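You operate a simulated robot arm through the tools that you are given. There is no shell and no other tool.

You are at the controls of a simulated two-armed robot. One attempt, no reset.

TASK
Spin the greens dry, swap the spinner for the tray's jar, carry the tray to the low stand.
Fine: Hold the spinner steady and spin first; the jar goes on the cork mat; carry level in both hands, last. Set down upright: cabbage jar.
Where things are to end (x, y in the base frame): cabbage jar within 0.06 m of [0.51, -1.01].

It is judged by the outcome, as a careful person would: the job done as asked, and still so three seconds after it is handed in. It fails if anything else is knocked over, pushed out of place, dropped, spilled or broken.

THE ROBOT
Two 7-joint arms with two-finger parallel grippers on one trunk, on a base that drives. Base frame: it is fixed to the floor where the robot stands at the start and does not move with it; the origin is under the middle of the robot, x ahead of it, y to its left, z up. Lengths are in m, angles in degrees, forces in N, time in s.
The left shoulder is at the start at [0.07, 0.13, 1.25], the right one opposite. Places, roughly: cork mat [0.5, -1.1, 0.9]; jar tray [0.5, -0.6, 0.9]; low stand [0.8, -2, 0.7]; spinner crank [0.5, -0.2, 1]. Payload 1.57 kg a hand.
The tool frame of a hand sits at the grasp point between the pads (the TCP): z along the fingers, y along the line on which they close. The tips reach 0.03 m beyond it. Largest opening 0.08 m; finger width 0.017, thickness 0.012; the body of the gripper, 0.04 by 0.082 m, starts 0.08 m behind the TCP.
Orientation is that of the tool frame in the base frame, as [roll, pitch, yaw] about the fixed x, y, z axes, in that order (R = Rz(yaw) Ry(pitch) Rx(roll)). With the fingers straight down and closing along the base's y, the tool's x points along the base's -x, its y along +y and its z along -z.

THE INTERFACE
- The arms move only by the tool play_rows. It takes "left_increments", "right_increments" or both (then of equal length, played together; a hand with none holds still); each is a list of rows, each a list of 6 numbers: the shift along the base's x, y, z in cm, then the turn, a rotation vector about the base's x, y, z in degrees. In form: [[tx, ty, tz, wx, wy, wz], ...]. A call has 1 to 20 rows; each row is the pose to reach, as a shift and turn from the pose commanded when the call began. "left_jaw" and "right_jaw" are, for a hand that has rows, the finger opening in cm, from 0 to 8, set as the call begins (left out, the last holds). A row lasts 0.2 s, in which the tool goes at most 0.05 m and 8.6 degrees; a call with a longer step from one row to the next is refused whole, and so is a gripper value outside its range. Where a pose cannot be reached the arm comes as near as it can. A force on the tool above 90 N (or 10 N above the force at the start of the call, whichever is more), or a blocked arm, ends the call early, and 0.2 s more pass. Each finger travels about 0.108 m/s and halts on what it meets, pressing with about 38 N; the grip force reading is that of the motor and also rises with nothing between the fingers. The clock runs only during rows and for 0.2 s after the last one: add rows that repeat a pose to give the fingers time. The reply holds the time, the measured pose of the TCP, the force on the tool along the base axes, the opening and the grip force, in the units named above and with some noise, with the torque about the TCP (base axes, N m) and any sound that the robot's microphone picked up, and new pictures: "views" is both (left out), scene, wrist or none (wrist: the cameras of the hands that moved).
- Cameras (640 x 400 px; columns grow to the right, rows downward): "scene" is now at [0.1212, -0.0374, 1.4631]; the picture's right is [-0.47, -0.88, -0.00], its down [-0.62, 0.33, -0.71] and it looks along [0.62, -0.33, -0.71] (base axes); focal length 214 px, centre (320, 200). "left" rides on the left gripper at [0.072, 0.007, -0.122] in its tool frame; the picture's right is [-0.09, 1.00, 0.00], its down [-0.84, -0.08, -0.54] and it looks along [-0.54, -0.05, 0.84] (tool axes); focal length 238 px, centre (320, 200). "right" rides on the right gripper at [0.072, -0.007, -0.122] in its tool frame; the picture's right is [0.09, 1.00, 0.00], its down [-0.84, 0.08, -0.54] and it looks along [-0.54, 0.05, 0.84] (tool axes); focal length 238 px, centre (320, 200). There is no depth. A picture from a camera that has moved, and an enlarged one, comes with that camera's place and axes in the base frame and with its lens.
- lift_body(by): slides the trunk up (or, below 0, down) by that many m; the arms and the scene camera ride with it, the base frame stays. It gives what a move gives, with no picture.
- steer(legs): drives the robot by 1 to 6 legs, each [ahead, left, turn to the left] in m, m and degrees, along the robot's own axes; the way and the turn of a leg run together, so that a leg with both is an arc; at most 1.5 m and 180 degrees a leg. The arms and the cameras ride along, it lands a little off, and it stops where it bumps. It gives what a move gives, and a new picture of the scene camera.
- aim_head(pan, tilt): turns the head with the scene camera to pan (to the left, within 86 degrees either way) and tilt (down, from -29 to 69), counted from straight ahead of the robot. It gives what a move gives, and a new picture of the scene camera.
- enlarge(camera, box): a new picture of the part [left, top, right, bottom] of that camera's present view, enlarged. It takes no simulated time.
- close_job(): hands the job in; it is judged then, once.

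Nothing tells you exact positions but the pictures and the camera data. Unless the task says otherwise, let go and move clear before handing in.

The tools are called after "Call:" as name(argument=value, ...) on one line, values as JSON. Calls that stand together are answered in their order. play_rows: Moves the arms, as the interface text tells. Its arguments: {"type":"object","properties":{"left_increments":{"type":"array","items":{"type":"array","items":{"type":"number"}}},"left_jaw":{"type":"number"},"right_increments":{"type":"array","items":{"type":"array","items":{"type":"number"}}},"right_jaw":{"type":"number"},"views":{"type":"string","enum":["both","scene","wrist","none"]}},"required":[]} The other tools are called the same way: lift_body (by) slides the trunk up or down; steer (legs) drives the base; aim_head (pan, tilt) turns the head that bears the scene camera; enlarge (camera, box) takes an enlarged picture of a part of a camera's view; close_job () hands the job in.

At the start:

```text
t: 0.0
left_eef_pos: [0.2242, -0.0391, 1.3271]
left_tcp_rot: [-179.8, -0.1, -179.9]
left_wrist_force: [-0.2, 0.1, 0.6]
left_ft_torque: [-0.01, -0.02, 0.04]
left_grip_width: 0.0799
left_gripper_force: 0.1
right_eef_pos: [0.2302, -0.3586, 1.2788]
right_tcp_rot: [179.9, 0.1, 179.9]
right_wrist_force: [0.4, -0.5, 0.2]
right_ft_torque: [0.02, -0.03, 0.0]
right_grip_width: 0.0799
right_gripper_force: 0.0
trunk travel left (down, up): [-0.888, 0.052]
robot x, y, heading: [-0.0021, 0.0019, 0.0]
head pan, tilt: [-28.1, 44.9]
```

scene: 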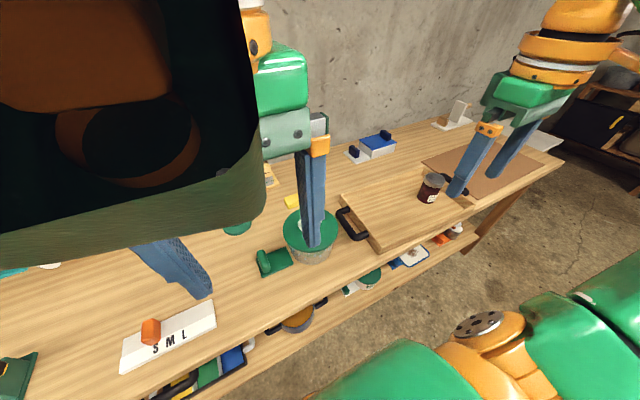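
right: 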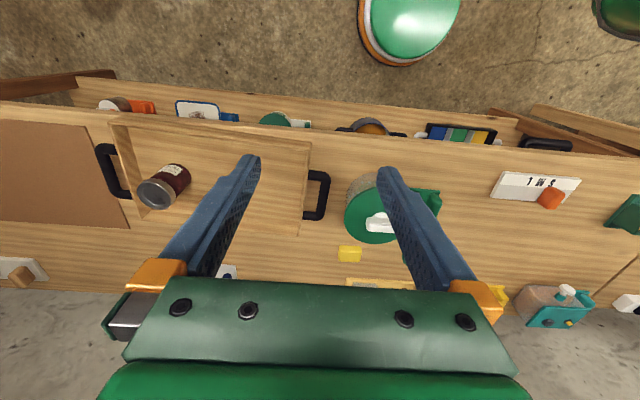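
left: 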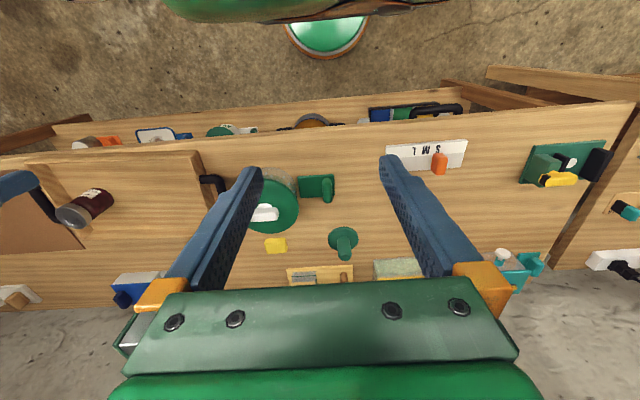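

The bench holds a green-lidded spinner near (0.5,-0.2), the tray with a jar near (0.5,-0.6) and a cork mat beyond it. I'll look closer before moving.

Call:
enlarge(camera="right", box=[300, 120, 480, 270])

Call:
enlarge(camera="scene", box=[230, 160, 400, 290])

Call:
enlarge(camera="right", box=[80, 90, 340, 250])

Call:
enlarge(camera="left", box=[190, 130, 370, 270])

```text
2.67 times, centred on (390, 195) of right
camera zoom: at [0.1584, -0.3643, 1.4004], right [-0.09, 1.0, 0.0], down [0.84, 0.08, 0.54], along [0.54, 0.05, -0.84], focal length 636 px, centre (133, 213)
```

zoom: 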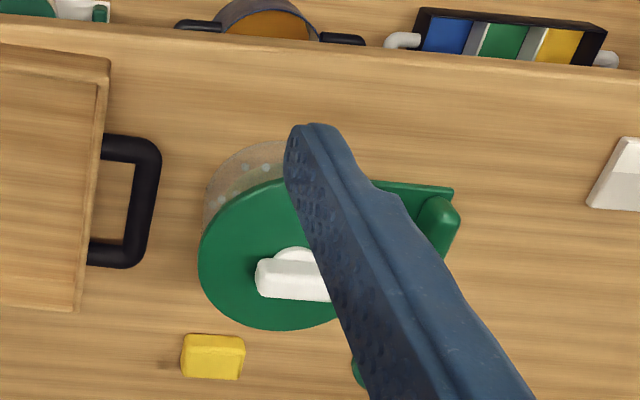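

```text
3.08 times, centred on (315, 225) of scene
camera zoom: at [0.1212, -0.0374, 1.4631], right [-0.47, -0.88, 0.0], down [-0.62, 0.33, -0.71], along [0.62, -0.33, -0.71], focal length 660 px, centre (335, 123)
```

zoom: 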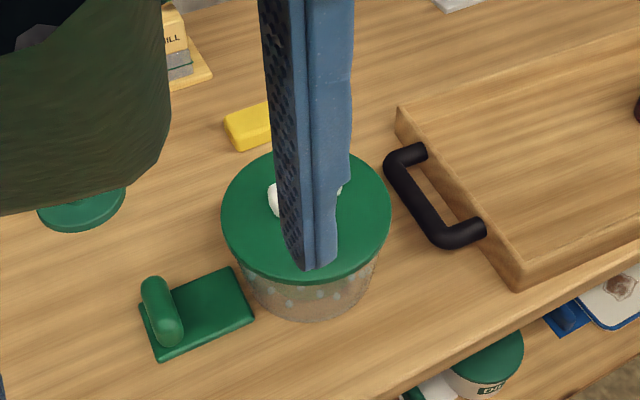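

```text
2.46 times, centred on (210, 170) of right
camera zoom: at [0.1584, -0.3643, 1.4004], right [-0.09, 1.0, 0.0], down [0.84, 0.08, 0.54], along [0.54, 0.05, -0.84], focal length 587 px, centre (591, 274)
```

zoom: 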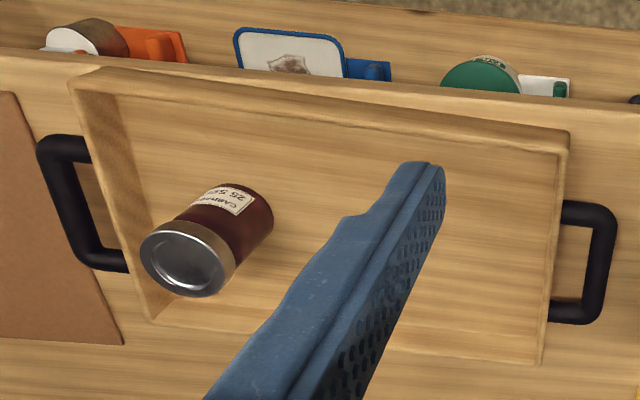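

```text
2.86 times, centred on (280, 200) of left
camera zoom: at [0.1524, -0.0336, 1.4499], right [0.09, 1.0, 0.0], down [0.84, -0.07, 0.54], along [0.54, -0.05, -0.84], focal length 681 px, centre (434, 200)
```

zoom: 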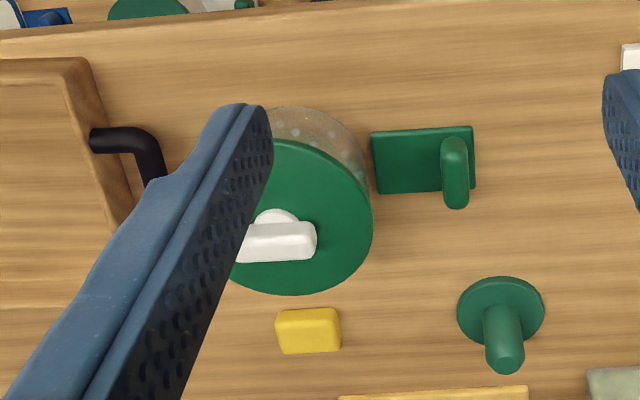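

The lid centre triangulates to about (0.464, -0.199, 0.97). I'll open the hands outwards to get a clear view of the spinner and crank.

Call:
play_rows(left_increments=[[-1, 4, 0, 0, 0, 0], [-2, 8, 0, 0, 0, 0], [-3, 12, 0, 0, 0, 0], [-4, 16, 0, 0, 0, 0], [-4, 20, 0, 0, 0, 0], [-4, 20, 0, 0, 0, 0]], right_increments=[[-1, -3, 0, 0, 0, 0], [-2, -6, 0, 0, 0, 0], [-3, -8, 0, 0, 0, 0], [-4, -8, 0, 0, 0, 0], [-4, -8, 0, 0, 0, 0], [-4, -8, 0, 0, 0, 0]])

```text
t: 0.4
left_eef_pos: [0.2244, -0.0133, 1.3244]
left_tcp_rot: [180.0, 0.6, -177.7]
left_wrist_force: [12.5, -18.4, -11.0]
left_ft_torque: [2.34, 0.76, 1.51]
left_grip_width: 0.0799
left_gripper_force: 0.1
right_eef_pos: [0.2248, -0.3762, 1.2789]
right_tcp_rot: [-179.9, 0.3, 179.9]
right_wrist_force: [0.7, -0.8, -0.2]
right_ft_torque: [0.0, -0.01, 0.04]
right_grip_width: 0.0797
right_gripper_force: 0.0
trunk travel left (down, up): [-0.888, 0.052]
robot x, y, heading: [-0.0004, -0.0018, 0.2]
head pan, tilt: [-28.1, 44.9]
stopped in row 1 (left hand): the force on the tool passed its limit at 144 N (the readings are from after the stop); the commanded pose is now the measured one
camera scene: at [0.1221, -0.034, 1.4627], right [-0.45, -0.89, 0.0], down [-0.64, 0.32, -0.7], along [0.63, -0.32, -0.71], focal length 214 px, centre (320, 200)
camera right: at [0.1526, -0.3823, 1.4009], right [-0.09, 1.0, 0.0], down [0.84, 0.08, 0.54], along [0.54, 0.05, -0.84], focal length 238 px, centre (320, 200)
camera left: at [0.1508, -0.0126, 1.445], right [0.05, 1.0, 0.0], down [0.83, -0.05, 0.55], along [0.55, -0.03, -0.84], focal length 238 px, centre (320, 200)
```

scene: 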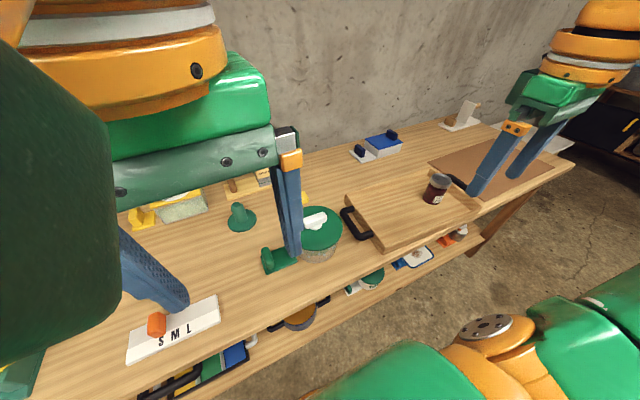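
right: 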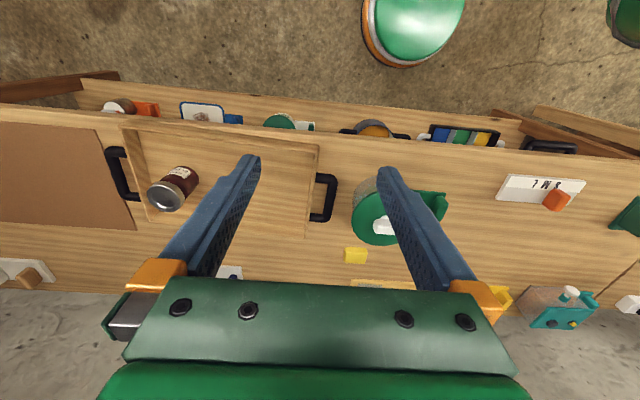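
left: 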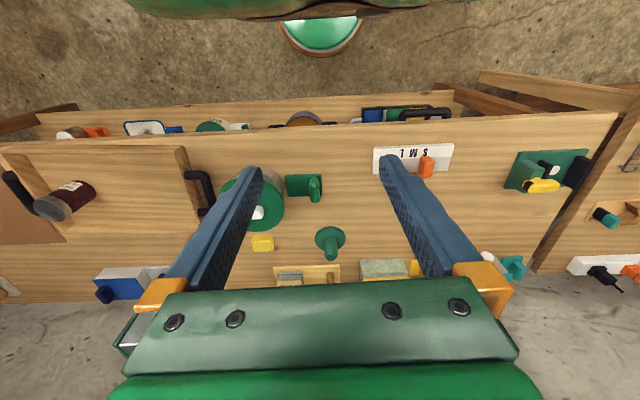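

The left arm bumped something, probably the head or its own trunk, when it moved back. I'll take it forward and down first, then left, and move the right hand aside gently.

Call:
play_rows(left_increments=[[2, 0, 0, 0, 0, 0], [4, 1, 0, 0, 0, 0], [5, 3, 0, 0, 0, 0], [5, 5, 0, 0, 0, 0], [5, 8, 0, 0, 0, 0], [5, 11, 0, 0, 0, 0], [5, 14, 0, 0, 0, 0]], right_increments=[[0, -2, 0, 0, 0, 0], [0, -4, 0, 0, 0, 0], [0, -6, 0, 0, 0, 0], [0, -8, 0, 0, 0, 0], [0, -8, 0, 0, 0, 0], [0, -8, 0, 0, 0, 0], [0, -8, 0, 0, 0, 0]], views="scene")

```text
t: 2.0
left_eef_pos: [0.2716, 0.1257, 1.3235]
left_tcp_rot: [-179.8, 0.5, -178.2]
left_wrist_force: [-0.7, -0.5, 0.0]
left_ft_torque: [-0.02, 0.03, -0.02]
left_grip_width: 0.0799
left_gripper_force: 0.0
right_eef_pos: [0.2243, -0.4558, 1.2785]
right_tcp_rot: [-180.0, 0.2, 179.9]
right_wrist_force: [-0.8, 0.0, 0.2]
right_ft_torque: [-0.03, 0.0, -0.03]
right_grip_width: 0.0802
right_gripper_force: 0.1
trunk travel left (down, up): [-0.888, 0.052]
robot x, y, heading: [-0.0017, 0.0008, -0.2]
head pan, tilt: [-28.1, 44.9]
camera scene: at [0.1206, -0.0357, 1.4632], right [-0.47, -0.88, 0.0], down [-0.62, 0.33, -0.71], along [0.62, -0.33, -0.71], focal length 214 px, centre (320, 200)
```

scene: 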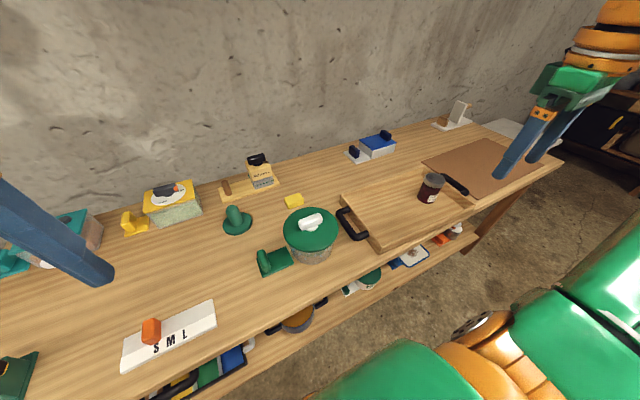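

Call:
enlarge(camera="scene", box=[210, 180, 370, 290])

Call:
enlarge(camera="scene", box=[330, 120, 570, 270])

Call:
aim_head(pan=-70, tilt=25)

```text
3.64 times, centred on (290, 235) of scene
camera zoom: at [0.1206, -0.0357, 1.4632], right [-0.47, -0.88, 0.0], down [-0.62, 0.33, -0.71], along [0.62, -0.33, -0.71], focal length 780 px, centre (429, 73)
```

zoom: 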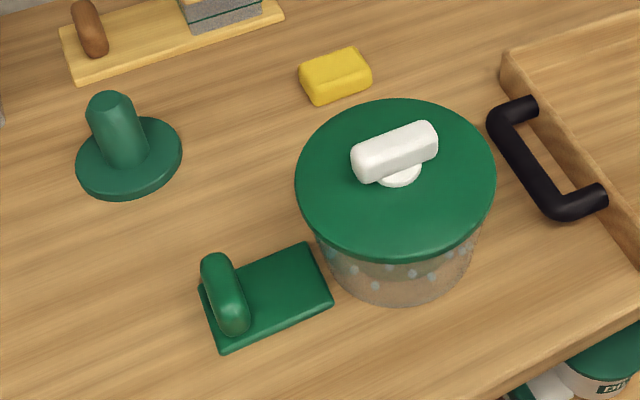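

```text
2.67 times, centred on (450, 195) of scene
camera zoom: at [0.1206, -0.0357, 1.4632], right [-0.47, -0.88, 0.0], down [-0.62, 0.33, -0.71], along [0.62, -0.33, -0.71], focal length 572 px, centre (-27, 213)
```

zoom: 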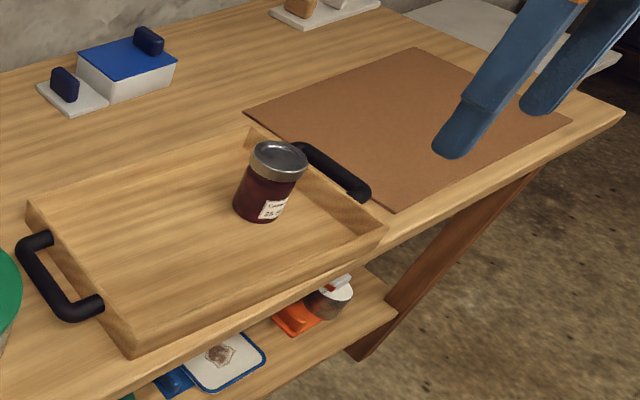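

```text
t: 3.1
left_eef_pos: [0.272, 0.1242, 1.3238]
left_tcp_rot: [179.9, 0.5, -178.1]
left_wrist_force: [0.3, -0.6, -0.1]
left_ft_torque: [-0.02, -0.01, 0.01]
left_grip_width: 0.08
left_gripper_force: 0.1
right_eef_pos: [0.2251, -0.4569, 1.2781]
right_tcp_rot: [-179.9, 0.2, 179.9]
right_wrist_force: [-0.1, -1.0, -0.4]
right_ft_torque: [0.02, -0.01, 0.05]
right_grip_width: 0.08
right_gripper_force: 0.0
trunk travel left (down, up): [-0.888, 0.052]
robot x, y, heading: [-0.0007, 0.0009, -0.1]
head pan, tilt: [-70.0, 25.0]
camera scene: at [0.0811, -0.0856, 1.4935], right [-0.94, -0.34, 0.0], down [-0.15, 0.4, -0.91], along [0.31, -0.85, -0.42], focal length 214 px, centre (320, 200)
```

scene: 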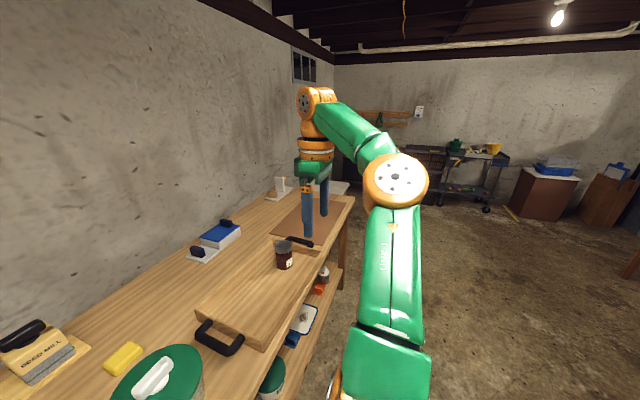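

The bench edge is near x≈0.32. The spinner bowl sits at about (0.46,-0.19), with a lug plate carrying a steadying post at about (0.45,-0.04) and a crank bar lying along y. I'll sidestep so both hands straddle it and look again.

Call:
steer(legs=[[0, -0.12, 0]])

Call:
aim_head(pan=0, tilt=55)

Call:
enlarge(camera="scene", box=[220, 120, 440, 260])

```text
t: 4.3
left_eef_pos: [0.2733, 0.0117, 1.3236]
left_tcp_rot: [-179.7, 0.5, -178.0]
left_wrist_force: [-1.4, 0.7, 0.2]
left_ft_torque: [-0.02, 0.03, 0.02]
left_grip_width: 0.0799
left_gripper_force: 0.1
right_eef_pos: [0.2245, -0.5708, 1.2811]
right_tcp_rot: [-179.7, 0.2, 180.0]
right_wrist_force: [0.0, 0.9, 0.2]
right_ft_torque: [-0.03, 0.01, 0.02]
right_grip_width: 0.08
right_gripper_force: 0.1
trunk travel left (down, up): [-0.888, 0.052]
robot x, y, heading: [0.003, -0.1183, 0.2]
head pan, tilt: [-70.0, 25.0]
camera scene: at [0.0811, -0.1976, 1.494], right [-0.94, -0.34, 0.0], down [-0.15, 0.39, -0.91], along [0.31, -0.85, -0.42], focal length 214 px, centre (320, 200)
```

scene: 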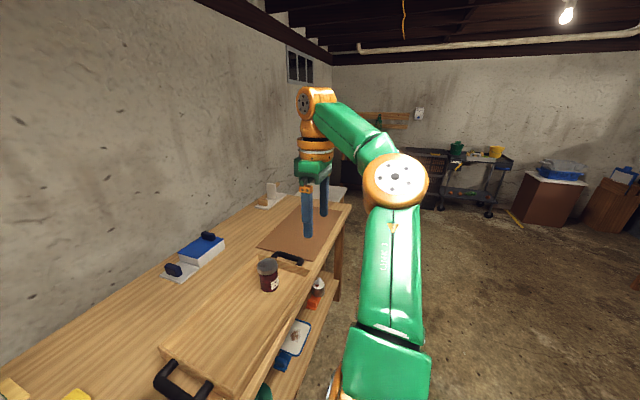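

```text
t: 5.7
left_eef_pos: [0.2716, 0.0054, 1.3238]
left_tcp_rot: [-180.0, 0.5, -178.0]
left_wrist_force: [-0.4, 0.1, -0.8]
left_ft_torque: [0.01, 0.02, 0.0]
left_grip_width: 0.0802
left_gripper_force: 0.0
right_eef_pos: [0.2257, -0.5757, 1.2787]
right_tcp_rot: [-179.9, 0.1, 179.9]
right_wrist_force: [-0.4, 0.7, 0.9]
right_ft_torque: [0.02, 0.02, 0.02]
right_grip_width: 0.0801
right_gripper_force: 0.0
trunk travel left (down, up): [-0.888, 0.052]
robot x, y, heading: [0.0001, -0.1208, 0.2]
head pan, tilt: [0.0, 55.0]
camera scene: at [0.1217, -0.1179, 1.4496], right [0.0, -1.0, 0.0], down [-0.82, 0.0, -0.57], along [0.57, 0.0, -0.82], focal length 214 px, centre (320, 200)
```

scene: 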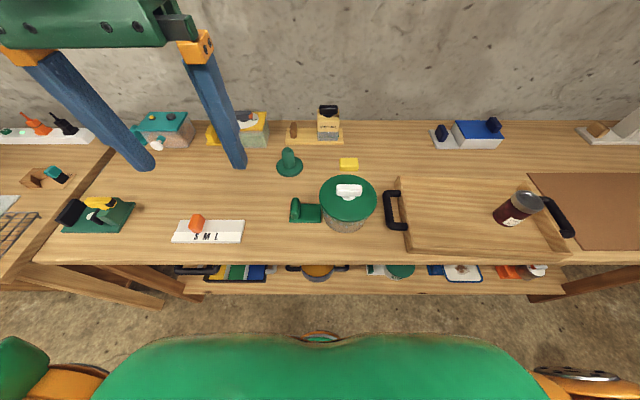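

```text
2.86 times, centred on (330, 190) of scene
camera zoom: at [0.1217, -0.1179, 1.4496], right [0.0, -1.0, 0.0], down [-0.82, 0.0, -0.57], along [0.57, 0.0, -0.82], focal length 613 px, centre (291, 229)
```

zoom: 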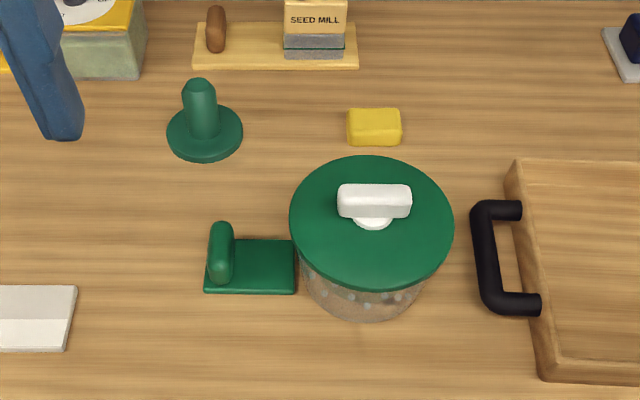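

The lug plate adjoins the bowl with a vertical post at about (0.465,-0.046), and the crank bar is at about (0.47,-0.195, 1.0). I'll bring the left hand above the post, turned to close along x, to check reach.

Call:
play_rows(left_increments=[[3, 0, -1, 0, 0, -8], [6, 0, -3, 0, 0, -16], [9, 0, -5, 0, 0, -24], [12, 0, -7, 0, 0, -32], [15, 0, -9, 0, 0, -40], [17, -1, -11, 0, 0, -48], [18, -2, -13, 0, 0, -56], [19, -3, -15, 0, 0, -64], [19.3, -4, -17, 0, 0, -72], [19.3, -5, -19, 0, 0, -80], [19.3, -5, -21, 0, 0, -88], [19.3, -5, -22, 0, 0, -92], [19.3, -5, -22, 0, 0, -92]])

```text
t: 8.5
left_eef_pos: [0.2808, -0.0673, 1.1342]
left_tcp_rot: [180.0, 0.5, 90.0]
left_wrist_force: [0.5, -0.1, -0.6]
left_ft_torque: [-0.02, -0.02, -0.03]
left_grip_width: 0.08
left_gripper_force: 0.1
left hand out of reach, approached as far as the arm can: row 5, 6, 7, 8, 9, 10, 11, 12, 13
right_eef_pos: [0.2237, -0.5749, 1.2807]
right_tcp_rot: [-179.9, 0.2, 179.9]
right_wrist_force: [-0.3, 0.8, 0.2]
right_ft_torque: [-0.02, 0.02, 0.02]
right_grip_width: 0.0801
right_gripper_force: 0.0
trunk travel left (down, up): [-0.888, 0.052]
robot x, y, heading: [-0.0046, -0.1216, 0.1]
head pan, tilt: [0.0, 55.0]
camera scene: at [0.1212, -0.116, 1.4496], right [0.0, -1.0, 0.0], down [-0.82, 0.0, -0.57], along [0.57, 0.0, -0.82], focal length 214 px, centre (320, 200)
camera left: at [0.2879, 0.0036, 1.2558], right [1.0, -0.09, 0.0], down [-0.08, -0.83, 0.55], along [-0.05, -0.55, -0.84], focal length 238 px, centre (320, 200)
```

scene: 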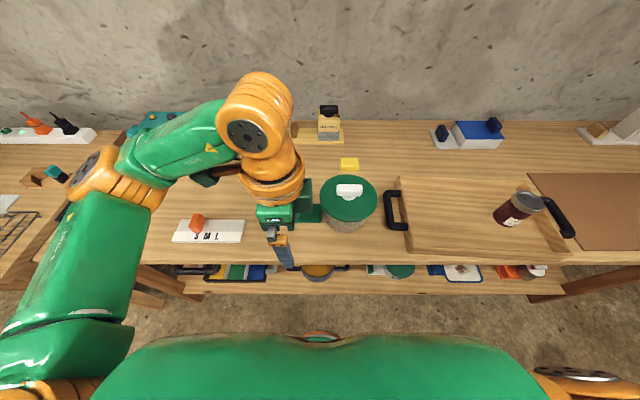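
left: 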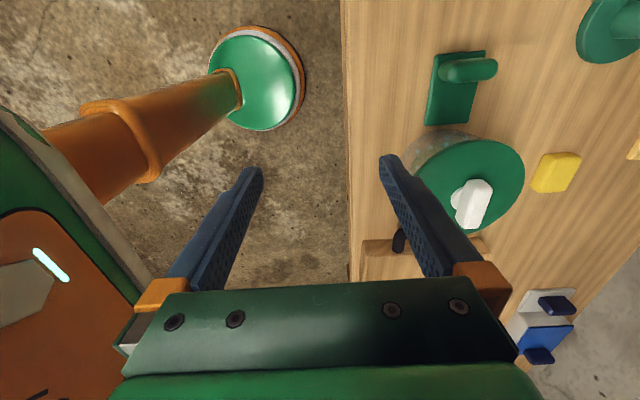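

Reach is short at this height, as the notes warned. I'll test how reach varies with height before deciding on driving closer or lowering the trunk.

Call:
play_rows(left_increments=[[0, 1, 4, 0, 0, 0], [0, 2, 8, 0, 0, 0], [0, 4, 12, 0, 0, 0], [4, 6, 14, 0, 0, 0], [8, 8, 14, 0, 0, 0], [12, 10, 14, 0, 0, 0], [16, 10, 14, 0, 0, 0], [20, 10, 14, 0, 0, 0]], views="scene")

```text
t: 10.3
left_eef_pos: [0.2591, -0.0404, 1.2103]
left_tcp_rot: [179.9, 0.5, 90.2]
left_wrist_force: [0.0, 0.0, 0.2]
left_ft_torque: [0.03, 0.02, -0.04]
left_grip_width: 0.0802
left_gripper_force: 0.0
left hand out of reach, approached as far as the arm can: row 1, 2, 3, 4, 5, 6, 7, 8
right_eef_pos: [0.2247, -0.576, 1.2779]
right_tcp_rot: [-179.9, 0.2, 179.8]
right_wrist_force: [0.2, -0.2, 1.0]
right_ft_torque: [-0.01, -0.01, 0.01]
right_grip_width: 0.0798
right_gripper_force: 0.1
trunk travel left (down, up): [-0.888, 0.052]
robot x, y, heading: [-0.0001, -0.1178, 0.5]
head pan, tilt: [0.0, 55.0]
camera scene: at [0.122, -0.1186, 1.4495], right [0.0, -1.0, 0.0], down [-0.82, 0.0, -0.57], along [0.57, 0.0, -0.82], focal length 214 px, centre (320, 200)
```

scene: 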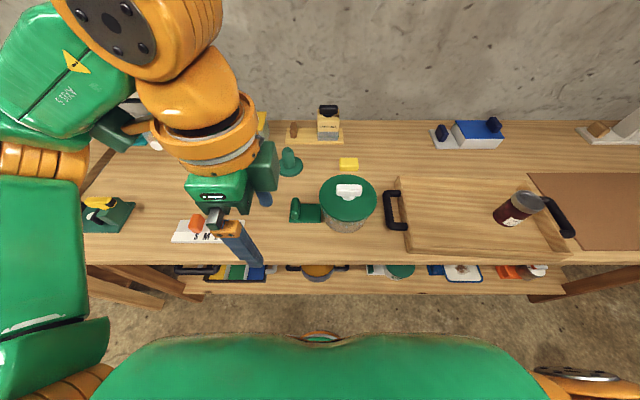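

Call:
play_rows(left_increments=[[0, 1, 0, 0, 0, 8], [0, 2, 0, 0, 0, 16], [0, 3, 0, 0, 0, 24], [0, 4, 0, 0, 0, 32], [0, 4, 0, 0, 0, 40], [0, 4, 0, 0, 0, 48], [0, 4, 0, 0, 0, 56], [0, 4, 0, 0, 0, 64], [0, 4, 0, 0, 0, 72], [0, 4, 0, 0, 0, 80], [0, 4, 0, 0, 0, 88], [2, 4, 0, 0, 0, 90], [6, 4, 0, 0, 0, 90], [10, 4, 0, 0, 0, 90], [14, 4, 0, 0, 0, 90], [18, 4, 0, 0, 0, 90]], views="scene")

```text
t: 13.7
left_eef_pos: [0.4391, -0.0035, 1.2113]
left_tcp_rot: [179.8, 0.4, 179.9]
left_wrist_force: [1.3, -0.3, -0.1]
left_ft_torque: [-0.01, 0.01, 0.0]
left_grip_width: 0.0798
left_gripper_force: 0.0
right_eef_pos: [0.2255, -0.5778, 1.2784]
right_tcp_rot: [179.9, 0.1, 179.9]
right_wrist_force: [-0.8, -0.5, -0.5]
right_ft_torque: [-0.01, -0.02, 0.02]
right_grip_width: 0.0801
right_gripper_force: 0.2
trunk travel left (down, up): [-0.888, 0.052]
robot x, y, heading: [-0.0006, -0.1212, -0.0]
head pan, tilt: [0.0, 55.0]
camera scene: at [0.1234, -0.1197, 1.4494], right [0.0, -1.0, 0.0], down [-0.82, 0.0, -0.57], along [0.57, 0.0, -0.82], focal length 214 px, centre (320, 200)
```

scene: 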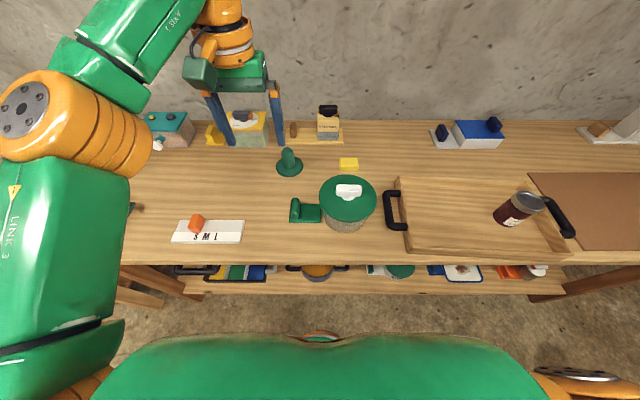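

With the tool yaw left at 180° the reach is fine. Next I bring the left hand above the post and partway down, keeping this orientation.

Call:
play_rows(left_increments=[[1, -1, -3, 0, 0, 0], [2, -2, -6, 0, 0, 0], [2.6, -3, -9, 0, 0, 0], [2.6, -4, -12, 0, 0, 0], [2.6, -4.2, -15, 0, 0, 0], [2.6, -4.2, -15, 0, 0, 0]])

```text
t: 15.1
left_eef_pos: [0.464, -0.0447, 1.0613]
left_tcp_rot: [-180.0, 0.5, -179.9]
left_wrist_force: [0.3, 0.2, -0.2]
left_ft_torque: [-0.03, 0.01, -0.02]
left_grip_width: 0.08
left_gripper_force: 0.1
right_eef_pos: [0.2244, -0.5757, 1.2787]
right_tcp_rot: [180.0, 0.2, 179.8]
right_wrist_force: [-0.1, 0.8, -0.2]
right_ft_torque: [-0.03, 0.02, -0.03]
right_grip_width: 0.0803
right_gripper_force: 0.1
trunk travel left (down, up): [-0.888, 0.052]
robot x, y, heading: [-0.0016, -0.1189, 0.2]
head pan, tilt: [0.0, 55.0]
camera scene: at [0.1217, -0.1182, 1.4496], right [0.0, -1.0, 0.0], down [-0.82, 0.0, -0.57], along [0.57, 0.0, -0.82], focal length 214 px, centre (320, 200)
camera left: at [0.3915, -0.0399, 1.1832], right [0.09, 1.0, 0.0], down [0.83, -0.08, 0.55], along [0.55, -0.05, -0.84], focal length 238 px, centre (320, 200)
```

scene: 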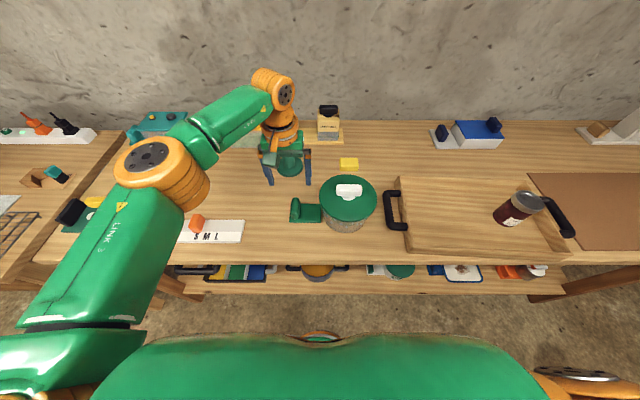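
left: 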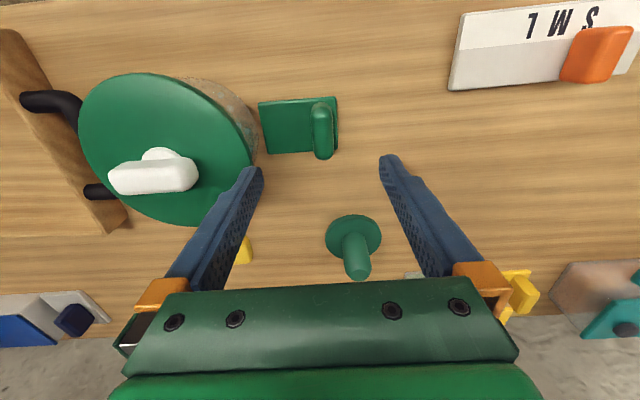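

Call:
enlarge(camera="left", box=[230, 70, 370, 180])

Call:
enlarge(camera="scene", box=[280, 160, 400, 240])

```text
3.64 times, centred on (300, 125) of left
camera zoom: at [0.3915, -0.0399, 1.1832], right [0.09, 1.0, 0.0], down [0.83, -0.08, 0.55], along [0.55, -0.05, -0.84], focal length 867 px, centre (393, 473)
```

zoom: 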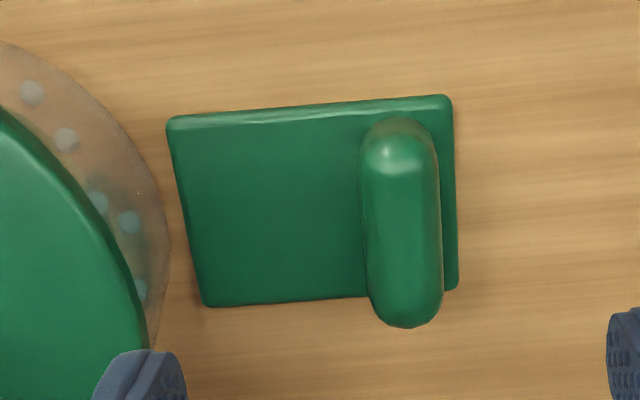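

```text
5.00 times, centred on (340, 200) of scene
camera zoom: at [0.1217, -0.1182, 1.4496], right [0.0, -1.0, 0.0], down [-0.82, 0.0, -0.57], along [0.57, 0.0, -0.82], focal length 1072 px, centre (220, 200)
```

zoom: 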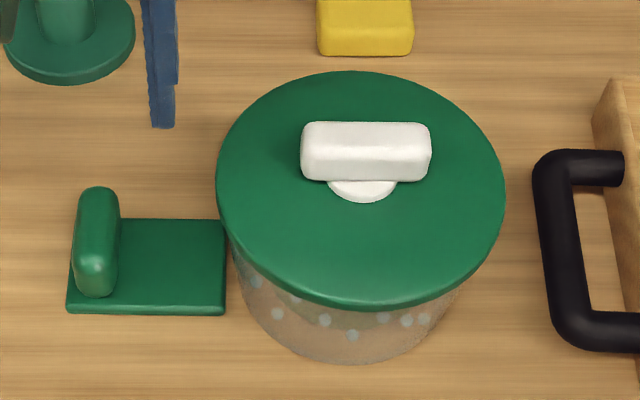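

The grip is an upright rounded lug about 2.5 cm wide in y, at x 0.452–0.505, y≈-0.045, z up to about 0.92. I'll narrow the left jaw to 5 cm and descend over it.

Call:
play_rows(left_increments=[[1.4, 0, 0, 0, 0, 0], [1.4, 0, -3, 0, 0, 0], [1.4, 0, -6, 0, 0, 0], [1.4, 0, -8, 0, 0, 0], [1.4, 0, -10, 0, 0, 0], [1.4, 0, -11, 0, 0, 0], [1.4, 0, -11, 0, 0, 0]], left_jaw=5)

```text
t: 16.7
left_eef_pos: [0.4721, -0.0445, 0.9534]
left_tcp_rot: [-180.0, 0.5, 180.0]
left_wrist_force: [0.5, -0.5, 0.8]
left_ft_torque: [0.06, -0.01, 0.01]
left_grip_width: 0.0501
left_gripper_force: 0.0
left hand out of reach, approached as far as the arm can: row 4, 5, 6, 7
right_eef_pos: [0.2251, -0.5774, 1.2782]
right_tcp_rot: [180.0, 0.2, 179.9]
right_wrist_force: [-0.7, 0.0, 0.2]
right_ft_torque: [0.0, -0.04, -0.01]
right_grip_width: 0.0797
right_gripper_force: 0.1
trunk travel left (down, up): [-0.888, 0.052]
robot x, y, heading: [-0.0026, -0.119, 0.1]
head pan, tilt: [0.0, 55.0]
camera scene: at [0.1217, -0.1184, 1.4496], right [0.0, -1.0, 0.0], down [-0.82, 0.0, -0.57], along [0.57, 0.0, -0.82], focal length 214 px, centre (320, 200)
camera left: at [0.3984, -0.0387, 1.0758], right [0.09, 1.0, 0.0], down [0.83, -0.08, 0.55], along [0.55, -0.05, -0.84], focal length 238 px, centre (320, 200)
```

scene: 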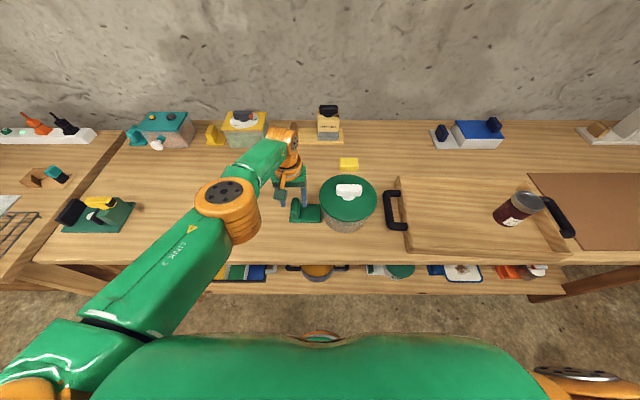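
left: 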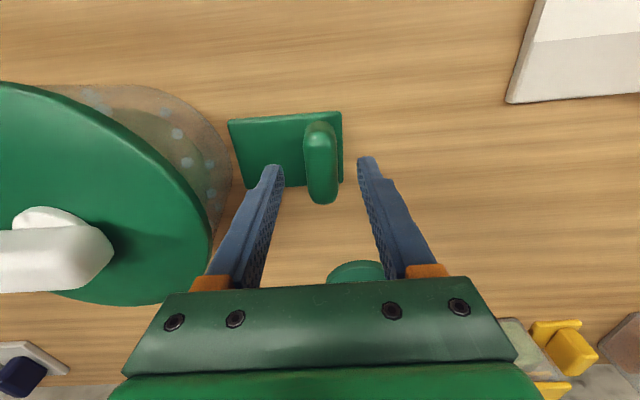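

The arm is nearly straight here. I'll raise the hand, look down at the base clearance, then edge forward and lower the trunk a little for margin.

Call:
play_rows(left_increments=[[0, 0, 4, 0, 0, 0], [-2, 0, 8, 0, 0, 0], [-5, 0, 12, 0, 0, 0], [-8, 0, 14, 0, 0, 0], [-8, 0, 14, 0, 0, 0]], views="none")

Call:
aim_head(pan=0, tilt=69)

```text
t: 18.1
left_eef_pos: [0.4268, -0.0131, 1.0934]
left_tcp_rot: [-178.4, -2.0, -163.2]
left_wrist_force: [0.0, -0.6, 1.0]
left_ft_torque: [0.01, -0.03, -0.01]
left_grip_width: 0.05
left_gripper_force: 0.0
left hand out of reach, approached as far as the arm can: row 1, 2, 3, 4
right_eef_pos: [0.2207, -0.5777, 1.2792]
right_tcp_rot: [-180.0, 0.3, -180.0]
right_wrist_force: [0.1, -0.6, -0.9]
right_ft_torque: [0.02, -0.01, 0.02]
right_grip_width: 0.0799
right_gripper_force: 0.0
trunk travel left (down, up): [-0.888, 0.052]
robot x, y, heading: [0.0014, -0.1211, 0.2]
head pan, tilt: [0.0, 55.0]
stopped in row 5 (left hand): the arm was blocked; the commanded pose is now the measured one
```

```text
t: 18.9
left_eef_pos: [0.4298, -0.0145, 1.0927]
left_tcp_rot: [-178.5, -2.1, -163.3]
left_wrist_force: [0.0, 1.0, -0.5]
left_ft_torque: [-0.02, 0.02, -0.01]
left_grip_width: 0.0501
left_gripper_force: 0.1
right_eef_pos: [0.2241, -0.5782, 1.2782]
right_tcp_rot: [179.9, 0.2, 179.9]
right_wrist_force: [0.1, 0.2, 0.7]
right_ft_torque: [0.01, 0.03, 0.02]
right_grip_width: 0.0799
right_gripper_force: 0.0
trunk travel left (down, up): [-0.888, 0.052]
robot x, y, heading: [-0.0014, -0.1155, -0.2]
head pan, tilt: [0.0, 68.8]
camera scene: at [0.105, -0.1199, 1.4342], right [0.0, -1.0, 0.0], down [-0.93, 0.0, -0.36], along [0.36, 0.0, -0.93], focal length 214 px, centre (320, 200)
```

scene: 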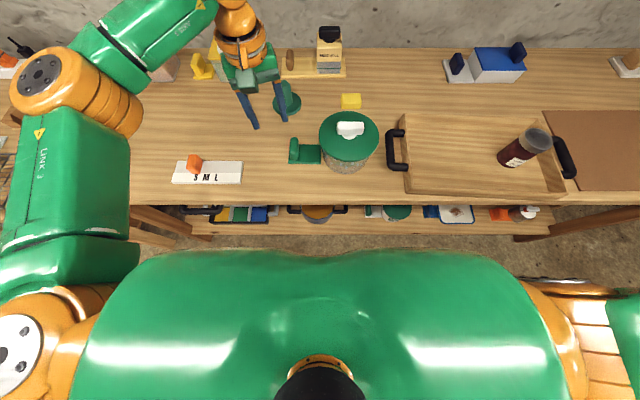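

Call:
steer(legs=[[0.08, 0, 0]])

Call:
lift_body(by=-0.1)

```text
t: 19.9
left_eef_pos: [0.5022, -0.012, 1.0954]
left_tcp_rot: [-178.3, -1.7, -163.4]
left_wrist_force: [0.3, -0.1, 0.5]
left_ft_torque: [-0.01, -0.08, 0.01]
left_grip_width: 0.0499
left_gripper_force: 0.0
right_eef_pos: [0.2949, -0.5762, 1.2802]
right_tcp_rot: [-179.9, 0.5, 179.9]
right_wrist_force: [-0.9, -1.4, 0.3]
right_ft_torque: [-0.01, -0.06, 0.01]
right_grip_width: 0.0801
right_gripper_force: 0.0
trunk travel left (down, up): [-0.888, 0.052]
robot x, y, heading: [0.0806, -0.1171, 0.1]
head pan, tilt: [0.0, 68.8]
camera scene: at [0.1754, -0.1181, 1.4349], right [0.0, -1.0, 0.0], down [-0.93, 0.0, -0.37], along [0.37, 0.0, -0.93], focal length 214 px, centre (320, 200)
```

scene: 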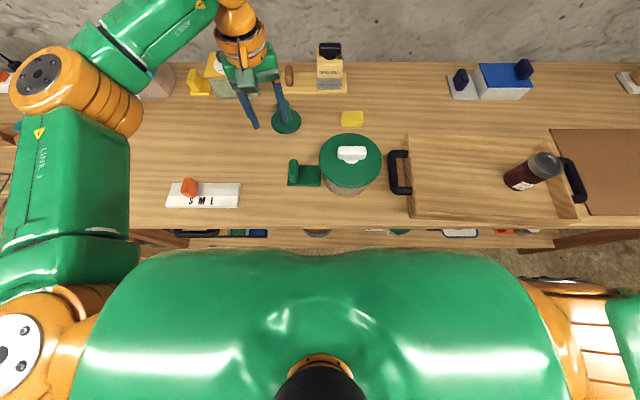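

```text
t: 21.3
left_eef_pos: [0.5091, -0.0128, 0.9925]
left_tcp_rot: [-178.3, -2.1, -163.3]
left_wrist_force: [0.6, 0.7, -0.1]
left_ft_torque: [0.0, 0.0, -0.02]
left_grip_width: 0.0502
left_gripper_force: 0.1
right_eef_pos: [0.3036, -0.5761, 1.1787]
right_tcp_rot: [-179.9, 0.2, 179.9]
right_wrist_force: [-0.7, 0.0, -0.8]
right_ft_torque: [0.01, 0.0, 0.01]
right_grip_width: 0.08
right_gripper_force: 0.1
trunk travel left (down, up): [-0.788, 0.152]
robot x, y, heading: [0.0796, -0.1201, -0.0]
head pan, tilt: [0.0, 68.8]
```

Call:
play_rows(left_increments=[[-1, -0.8, 1, 0.6, -0.5, -5], [-2, -1.6, 1, 1.2, -1, -10], [-3, -2.4, 1, 2, -1.5, -15], [-3.1, -3.2, 1, 2.2, -1.5, -16.8], [-3.1, -3.2, 1, 2.2, -1.5, -16.8]])

```text
t: 22.5
left_eef_pos: [0.4784, -0.0454, 1.0021]
left_tcp_rot: [179.5, -0.2, 179.8]
left_wrist_force: [-0.1, -0.1, -0.1]
left_ft_torque: [0.03, -0.01, -0.01]
left_grip_width: 0.0501
left_gripper_force: 0.0
right_eef_pos: [0.305, -0.577, 1.1793]
right_tcp_rot: [-180.0, 0.2, 179.9]
right_wrist_force: [-0.6, 0.1, -0.1]
right_ft_torque: [-0.01, 0.05, -0.03]
right_grip_width: 0.0798
right_gripper_force: 0.0
trunk travel left (down, up): [-0.788, 0.152]
robot x, y, heading: [0.078, -0.123, -0.0]
head pan, tilt: [0.0, 68.8]
camera scene: at [0.1853, -0.1183, 1.3341], right [0.0, -1.0, 0.0], down [-0.93, 0.0, -0.36], along [0.36, 0.0, -0.93], focal length 214 px, centre (320, 200)
camera left: at [0.4064, -0.0408, 1.125], right [0.09, 1.0, 0.01], down [0.84, -0.08, 0.54], along [0.53, -0.05, -0.84], focal length 238 px, centre (320, 200)
```

scene: 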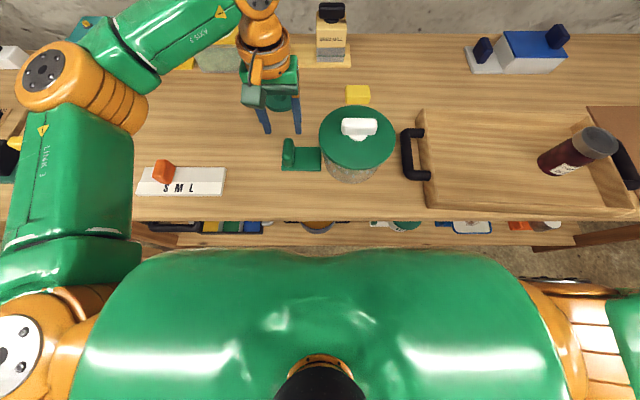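
left: 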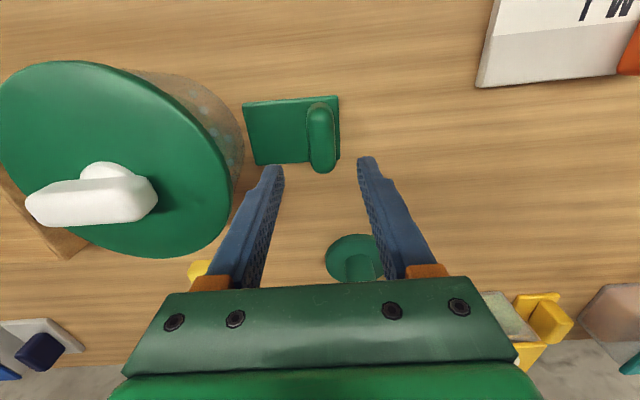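

Call:
play_rows(left_increments=[[-0.3, -0.1, -3, 0, 0, 0], [-0.3, -0.1, -6, 0, 0, 0], [-0.3, -0.1, -8, 0, 0, 0], [-0.3, -0.1, -9.2, 0, 0, 0], [-0.3, -0.1, -9.2, 0, 0, 0]])

```text
t: 23.7
left_eef_pos: [0.4742, -0.0449, 0.9102]
left_tcp_rot: [179.6, -0.3, 179.9]
left_wrist_force: [-0.1, 0.5, -1.0]
left_ft_torque: [0.02, -0.04, 0.01]
left_grip_width: 0.0501
left_gripper_force: 0.0
right_eef_pos: [0.3034, -0.5777, 1.1787]
right_tcp_rot: [179.9, 0.2, 179.9]
right_wrist_force: [-1.0, 0.3, -0.4]
right_ft_torque: [-0.03, -0.02, 0.0]
right_grip_width: 0.08
right_gripper_force: 0.0
trunk travel left (down, up): [-0.788, 0.152]
robot x, y, heading: [0.0812, -0.12, -0.0]
head pan, tilt: [0.0, 68.8]
camera scene: at [0.1853, -0.1183, 1.3341], right [0.0, -1.0, 0.0], down [-0.93, 0.0, -0.36], along [0.36, 0.0, -0.93], focal length 214 px, centre (320, 200)
camera left: at [0.4035, -0.0416, 1.0326], right [0.09, 1.0, 0.01], down [0.84, -0.08, 0.54], along [0.53, -0.05, -0.84], focal length 238 px, centre (320, 200)
```

scene: 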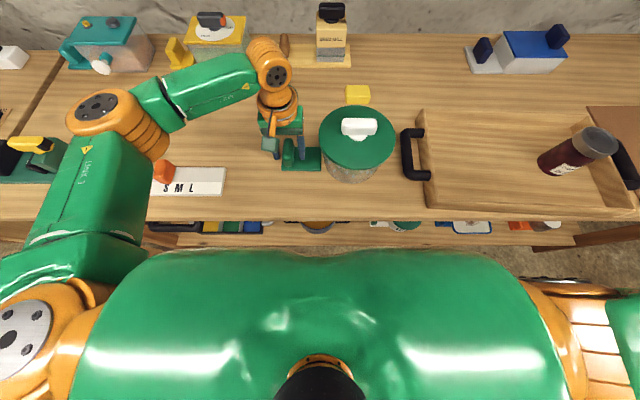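
left: 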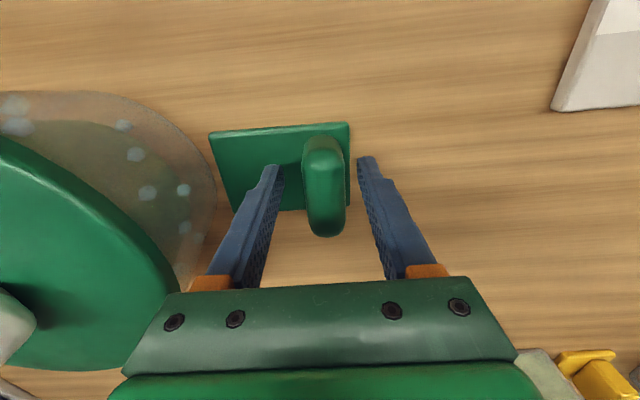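

Call:
play_rows(left_increments=[[0, 0, -0.6, 0, 0, 0], [0, 0, -1.2, 0, 0, 0], [0, 0, -1.2, 0, 0, 0]], views="none")

Call:
play_rows(left_increments=[[0, 0, 0, 0, 0, 0], [0, 0, 0, 0, 0, 0], [0, 0, 0, 0, 0, 0], [0, 0, 0, 0, 0, 0]], left_jaw=0)

```text
t: 24.5
left_eef_pos: [0.4742, -0.046, 0.8996]
left_tcp_rot: [179.7, -0.1, 179.9]
left_wrist_force: [5.4, 1.0, 17.4]
left_ft_torque: [-0.52, -0.17, 0.23]
left_grip_width: 0.0493
left_gripper_force: 0.0
right_eef_pos: [0.3019, -0.5771, 1.1794]
right_tcp_rot: [-180.0, 0.3, 179.8]
right_wrist_force: [0.9, -0.3, 0.3]
right_ft_torque: [0.0, -0.03, 0.04]
right_grip_width: 0.0799
right_gripper_force: 0.0
trunk travel left (down, up): [-0.788, 0.152]
robot x, y, heading: [0.0799, -0.1212, -0.0]
head pan, tilt: [0.0, 68.8]
```

```text
t: 25.5
left_eef_pos: [0.4727, -0.0446, 0.9004]
left_tcp_rot: [179.8, -0.2, 180.0]
left_wrist_force: [1.8, 3.5, 23.6]
left_ft_torque: [-0.9, 0.22, 0.06]
left_grip_width: 0.0256
left_gripper_force: 37.3
right_eef_pos: [0.3013, -0.5764, 1.18]
right_tcp_rot: [180.0, 0.4, 179.9]
right_wrist_force: [0.0, -0.1, 0.1]
right_ft_torque: [0.01, 0.0, 0.01]
right_grip_width: 0.0798
right_gripper_force: 0.0
trunk travel left (down, up): [-0.788, 0.152]
robot x, y, heading: [0.0835, -0.118, -0.2]
head pan, tilt: [0.0, 68.8]
camera scene: at [0.1812, -0.1171, 1.3346], right [0.0, -1.0, 0.0], down [-0.93, 0.0, -0.37], along [0.37, 0.0, -0.93], focal length 214 px, centre (320, 200)
camera left: at [0.4003, -0.0404, 1.0224], right [0.09, 1.0, 0.01], down [0.84, -0.08, 0.54], along [0.54, -0.05, -0.84], focal length 238 px, centre (320, 200)
```

scene: 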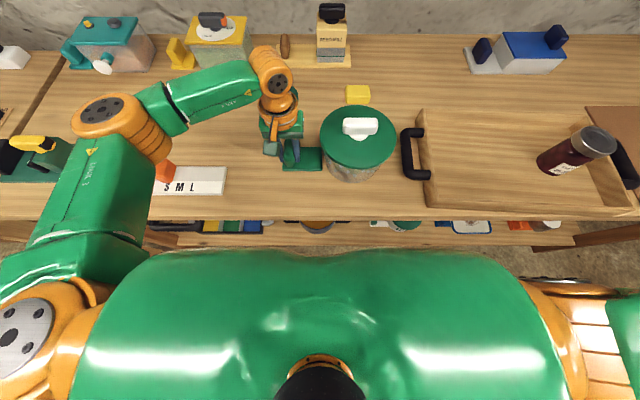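
left: 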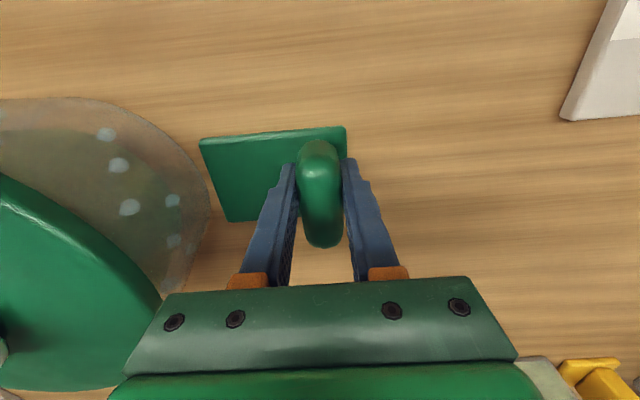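

The lug is gripped (2.6 cm, 37 N). Now I bring the right hand, jaw closed, towards the crank and stop above it for a look.

Call:
play_rows(right_increments=[[1.5, 4, 0, 0, 0, 0], [3, 8, 0, 0, 0, 0], [5, 12, 0, 0, 0, 0], [7, 16, 0, 0, 0, 0], [9, 20, -1, 0, 0, 0], [10, 24, -2, 0, 0, 0], [11, 27, -3, 0, 0, 0], [12, 30, -4, 0, 0, 0], [12, 33, -6, 0, 0, 0], [12, 34, -8, 0, 0, 0], [12, 34, -8, 0, 0, 0]], right_jaw=0)

```text
t: 27.9
left_eef_pos: [0.4715, -0.0437, 0.8996]
left_tcp_rot: [179.7, -0.1, 179.9]
left_wrist_force: [1.5, 3.3, 23.9]
left_ft_torque: [-1.22, 0.25, 0.07]
left_grip_width: 0.0257
left_gripper_force: 37.3
right_eef_pos: [0.4197, -0.2378, 1.0996]
right_tcp_rot: [-180.0, 0.4, 179.8]
right_wrist_force: [0.4, 0.8, 0.3]
right_ft_torque: [0.05, 0.0, -0.01]
right_grip_width: 0.0
right_gripper_force: 21.8
right hand out of reach, approached as far as the arm can: row 10, 11
trunk travel left (down, up): [-0.788, 0.152]
robot x, y, heading: [0.0807, -0.1238, 0.1]
head pan, tilt: [0.0, 68.8]
camera scene: at [0.181, -0.1168, 1.3345], right [0.0, -1.0, 0.0], down [-0.93, 0.0, -0.37], along [0.37, 0.0, -0.93], focal length 214 px, centre (320, 200)
camera right: at [0.3466, -0.2437, 1.2197], right [-0.09, 1.0, 0.0], down [0.83, 0.08, 0.55], along [0.55, 0.05, -0.84], focal length 238 px, centre (320, 200)
```

scene: 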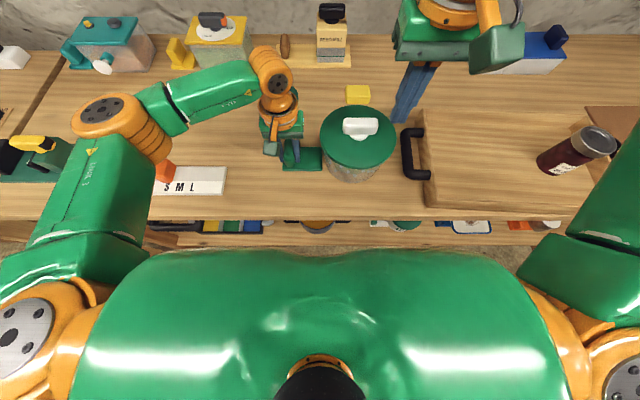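
right: 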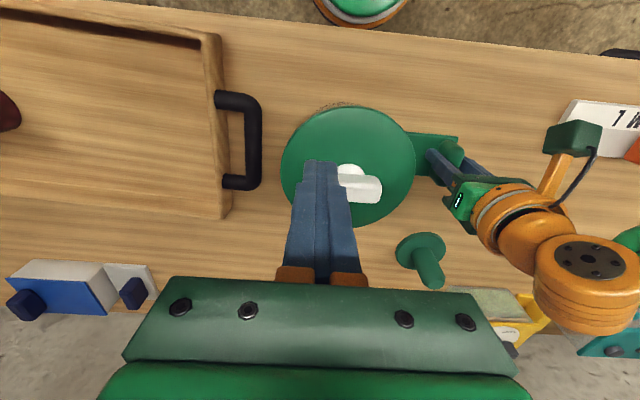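

Call:
play_rows(right_increments=[[0.5, 1, -2, 0, 0, 0], [1, 2.1, -4, 0, 0, 0], [1, 2.1, -6, 0, 0, 0], [1, 2.1, -8, 0, 0, 0], [1, 2.1, -9, 0, 0, 0], [1, 2.1, -10, 0, 0, 0], [1, 2.1, -10, 0, 0, 0]])

```text
t: 29.5
left_eef_pos: [0.472, -0.044, 0.9008]
left_tcp_rot: [179.7, -0.2, 179.9]
left_wrist_force: [1.2, 3.2, 22.8]
left_ft_torque: [-1.18, 0.0, 0.09]
left_grip_width: 0.0258
left_gripper_force: 37.0
right_eef_pos: [0.4256, -0.2247, 0.9993]
right_tcp_rot: [-180.0, 0.4, 179.9]
right_wrist_force: [0.9, -0.3, 0.1]
right_ft_torque: [0.0, 0.0, 0.01]
right_grip_width: 0.0
right_gripper_force: 21.2
right hand out of reach, approached as far as the arm can: row 1, 2, 3, 4, 5, 6, 7
trunk travel left (down, up): [-0.788, 0.152]
robot x, y, heading: [0.0797, -0.1176, 0.2]
head pan, tilt: [0.0, 68.8]
camera scene: at [0.181, -0.1169, 1.3345], right [0.0, -1.0, 0.0], down [-0.93, 0.0, -0.37], along [0.37, 0.0, -0.93], focal length 214 px, centre (320, 200)
camera right: at [0.3523, -0.2305, 1.1206], right [-0.09, 1.0, 0.0], down [0.83, 0.08, 0.55], along [0.55, 0.05, -0.84], focal length 238 px, centre (320, 200)
```

scene: 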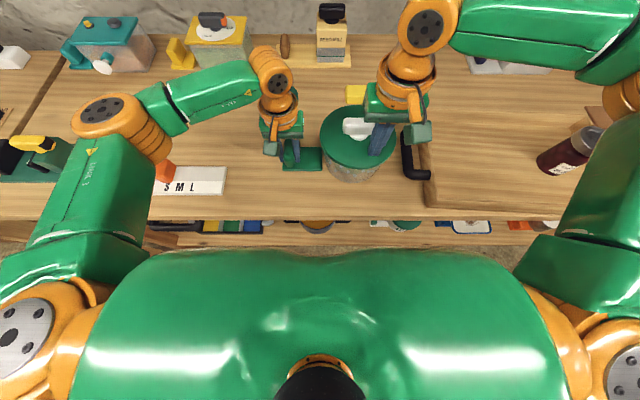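
right: 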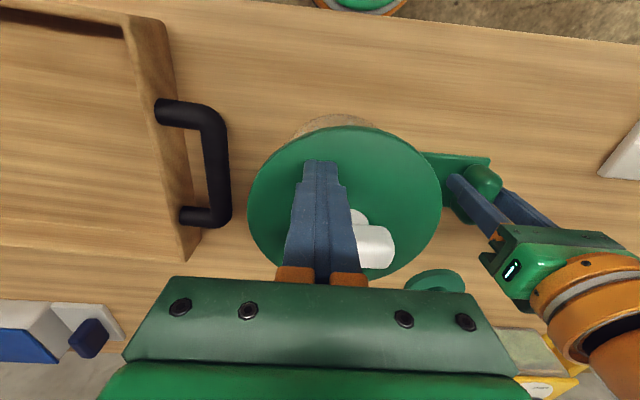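

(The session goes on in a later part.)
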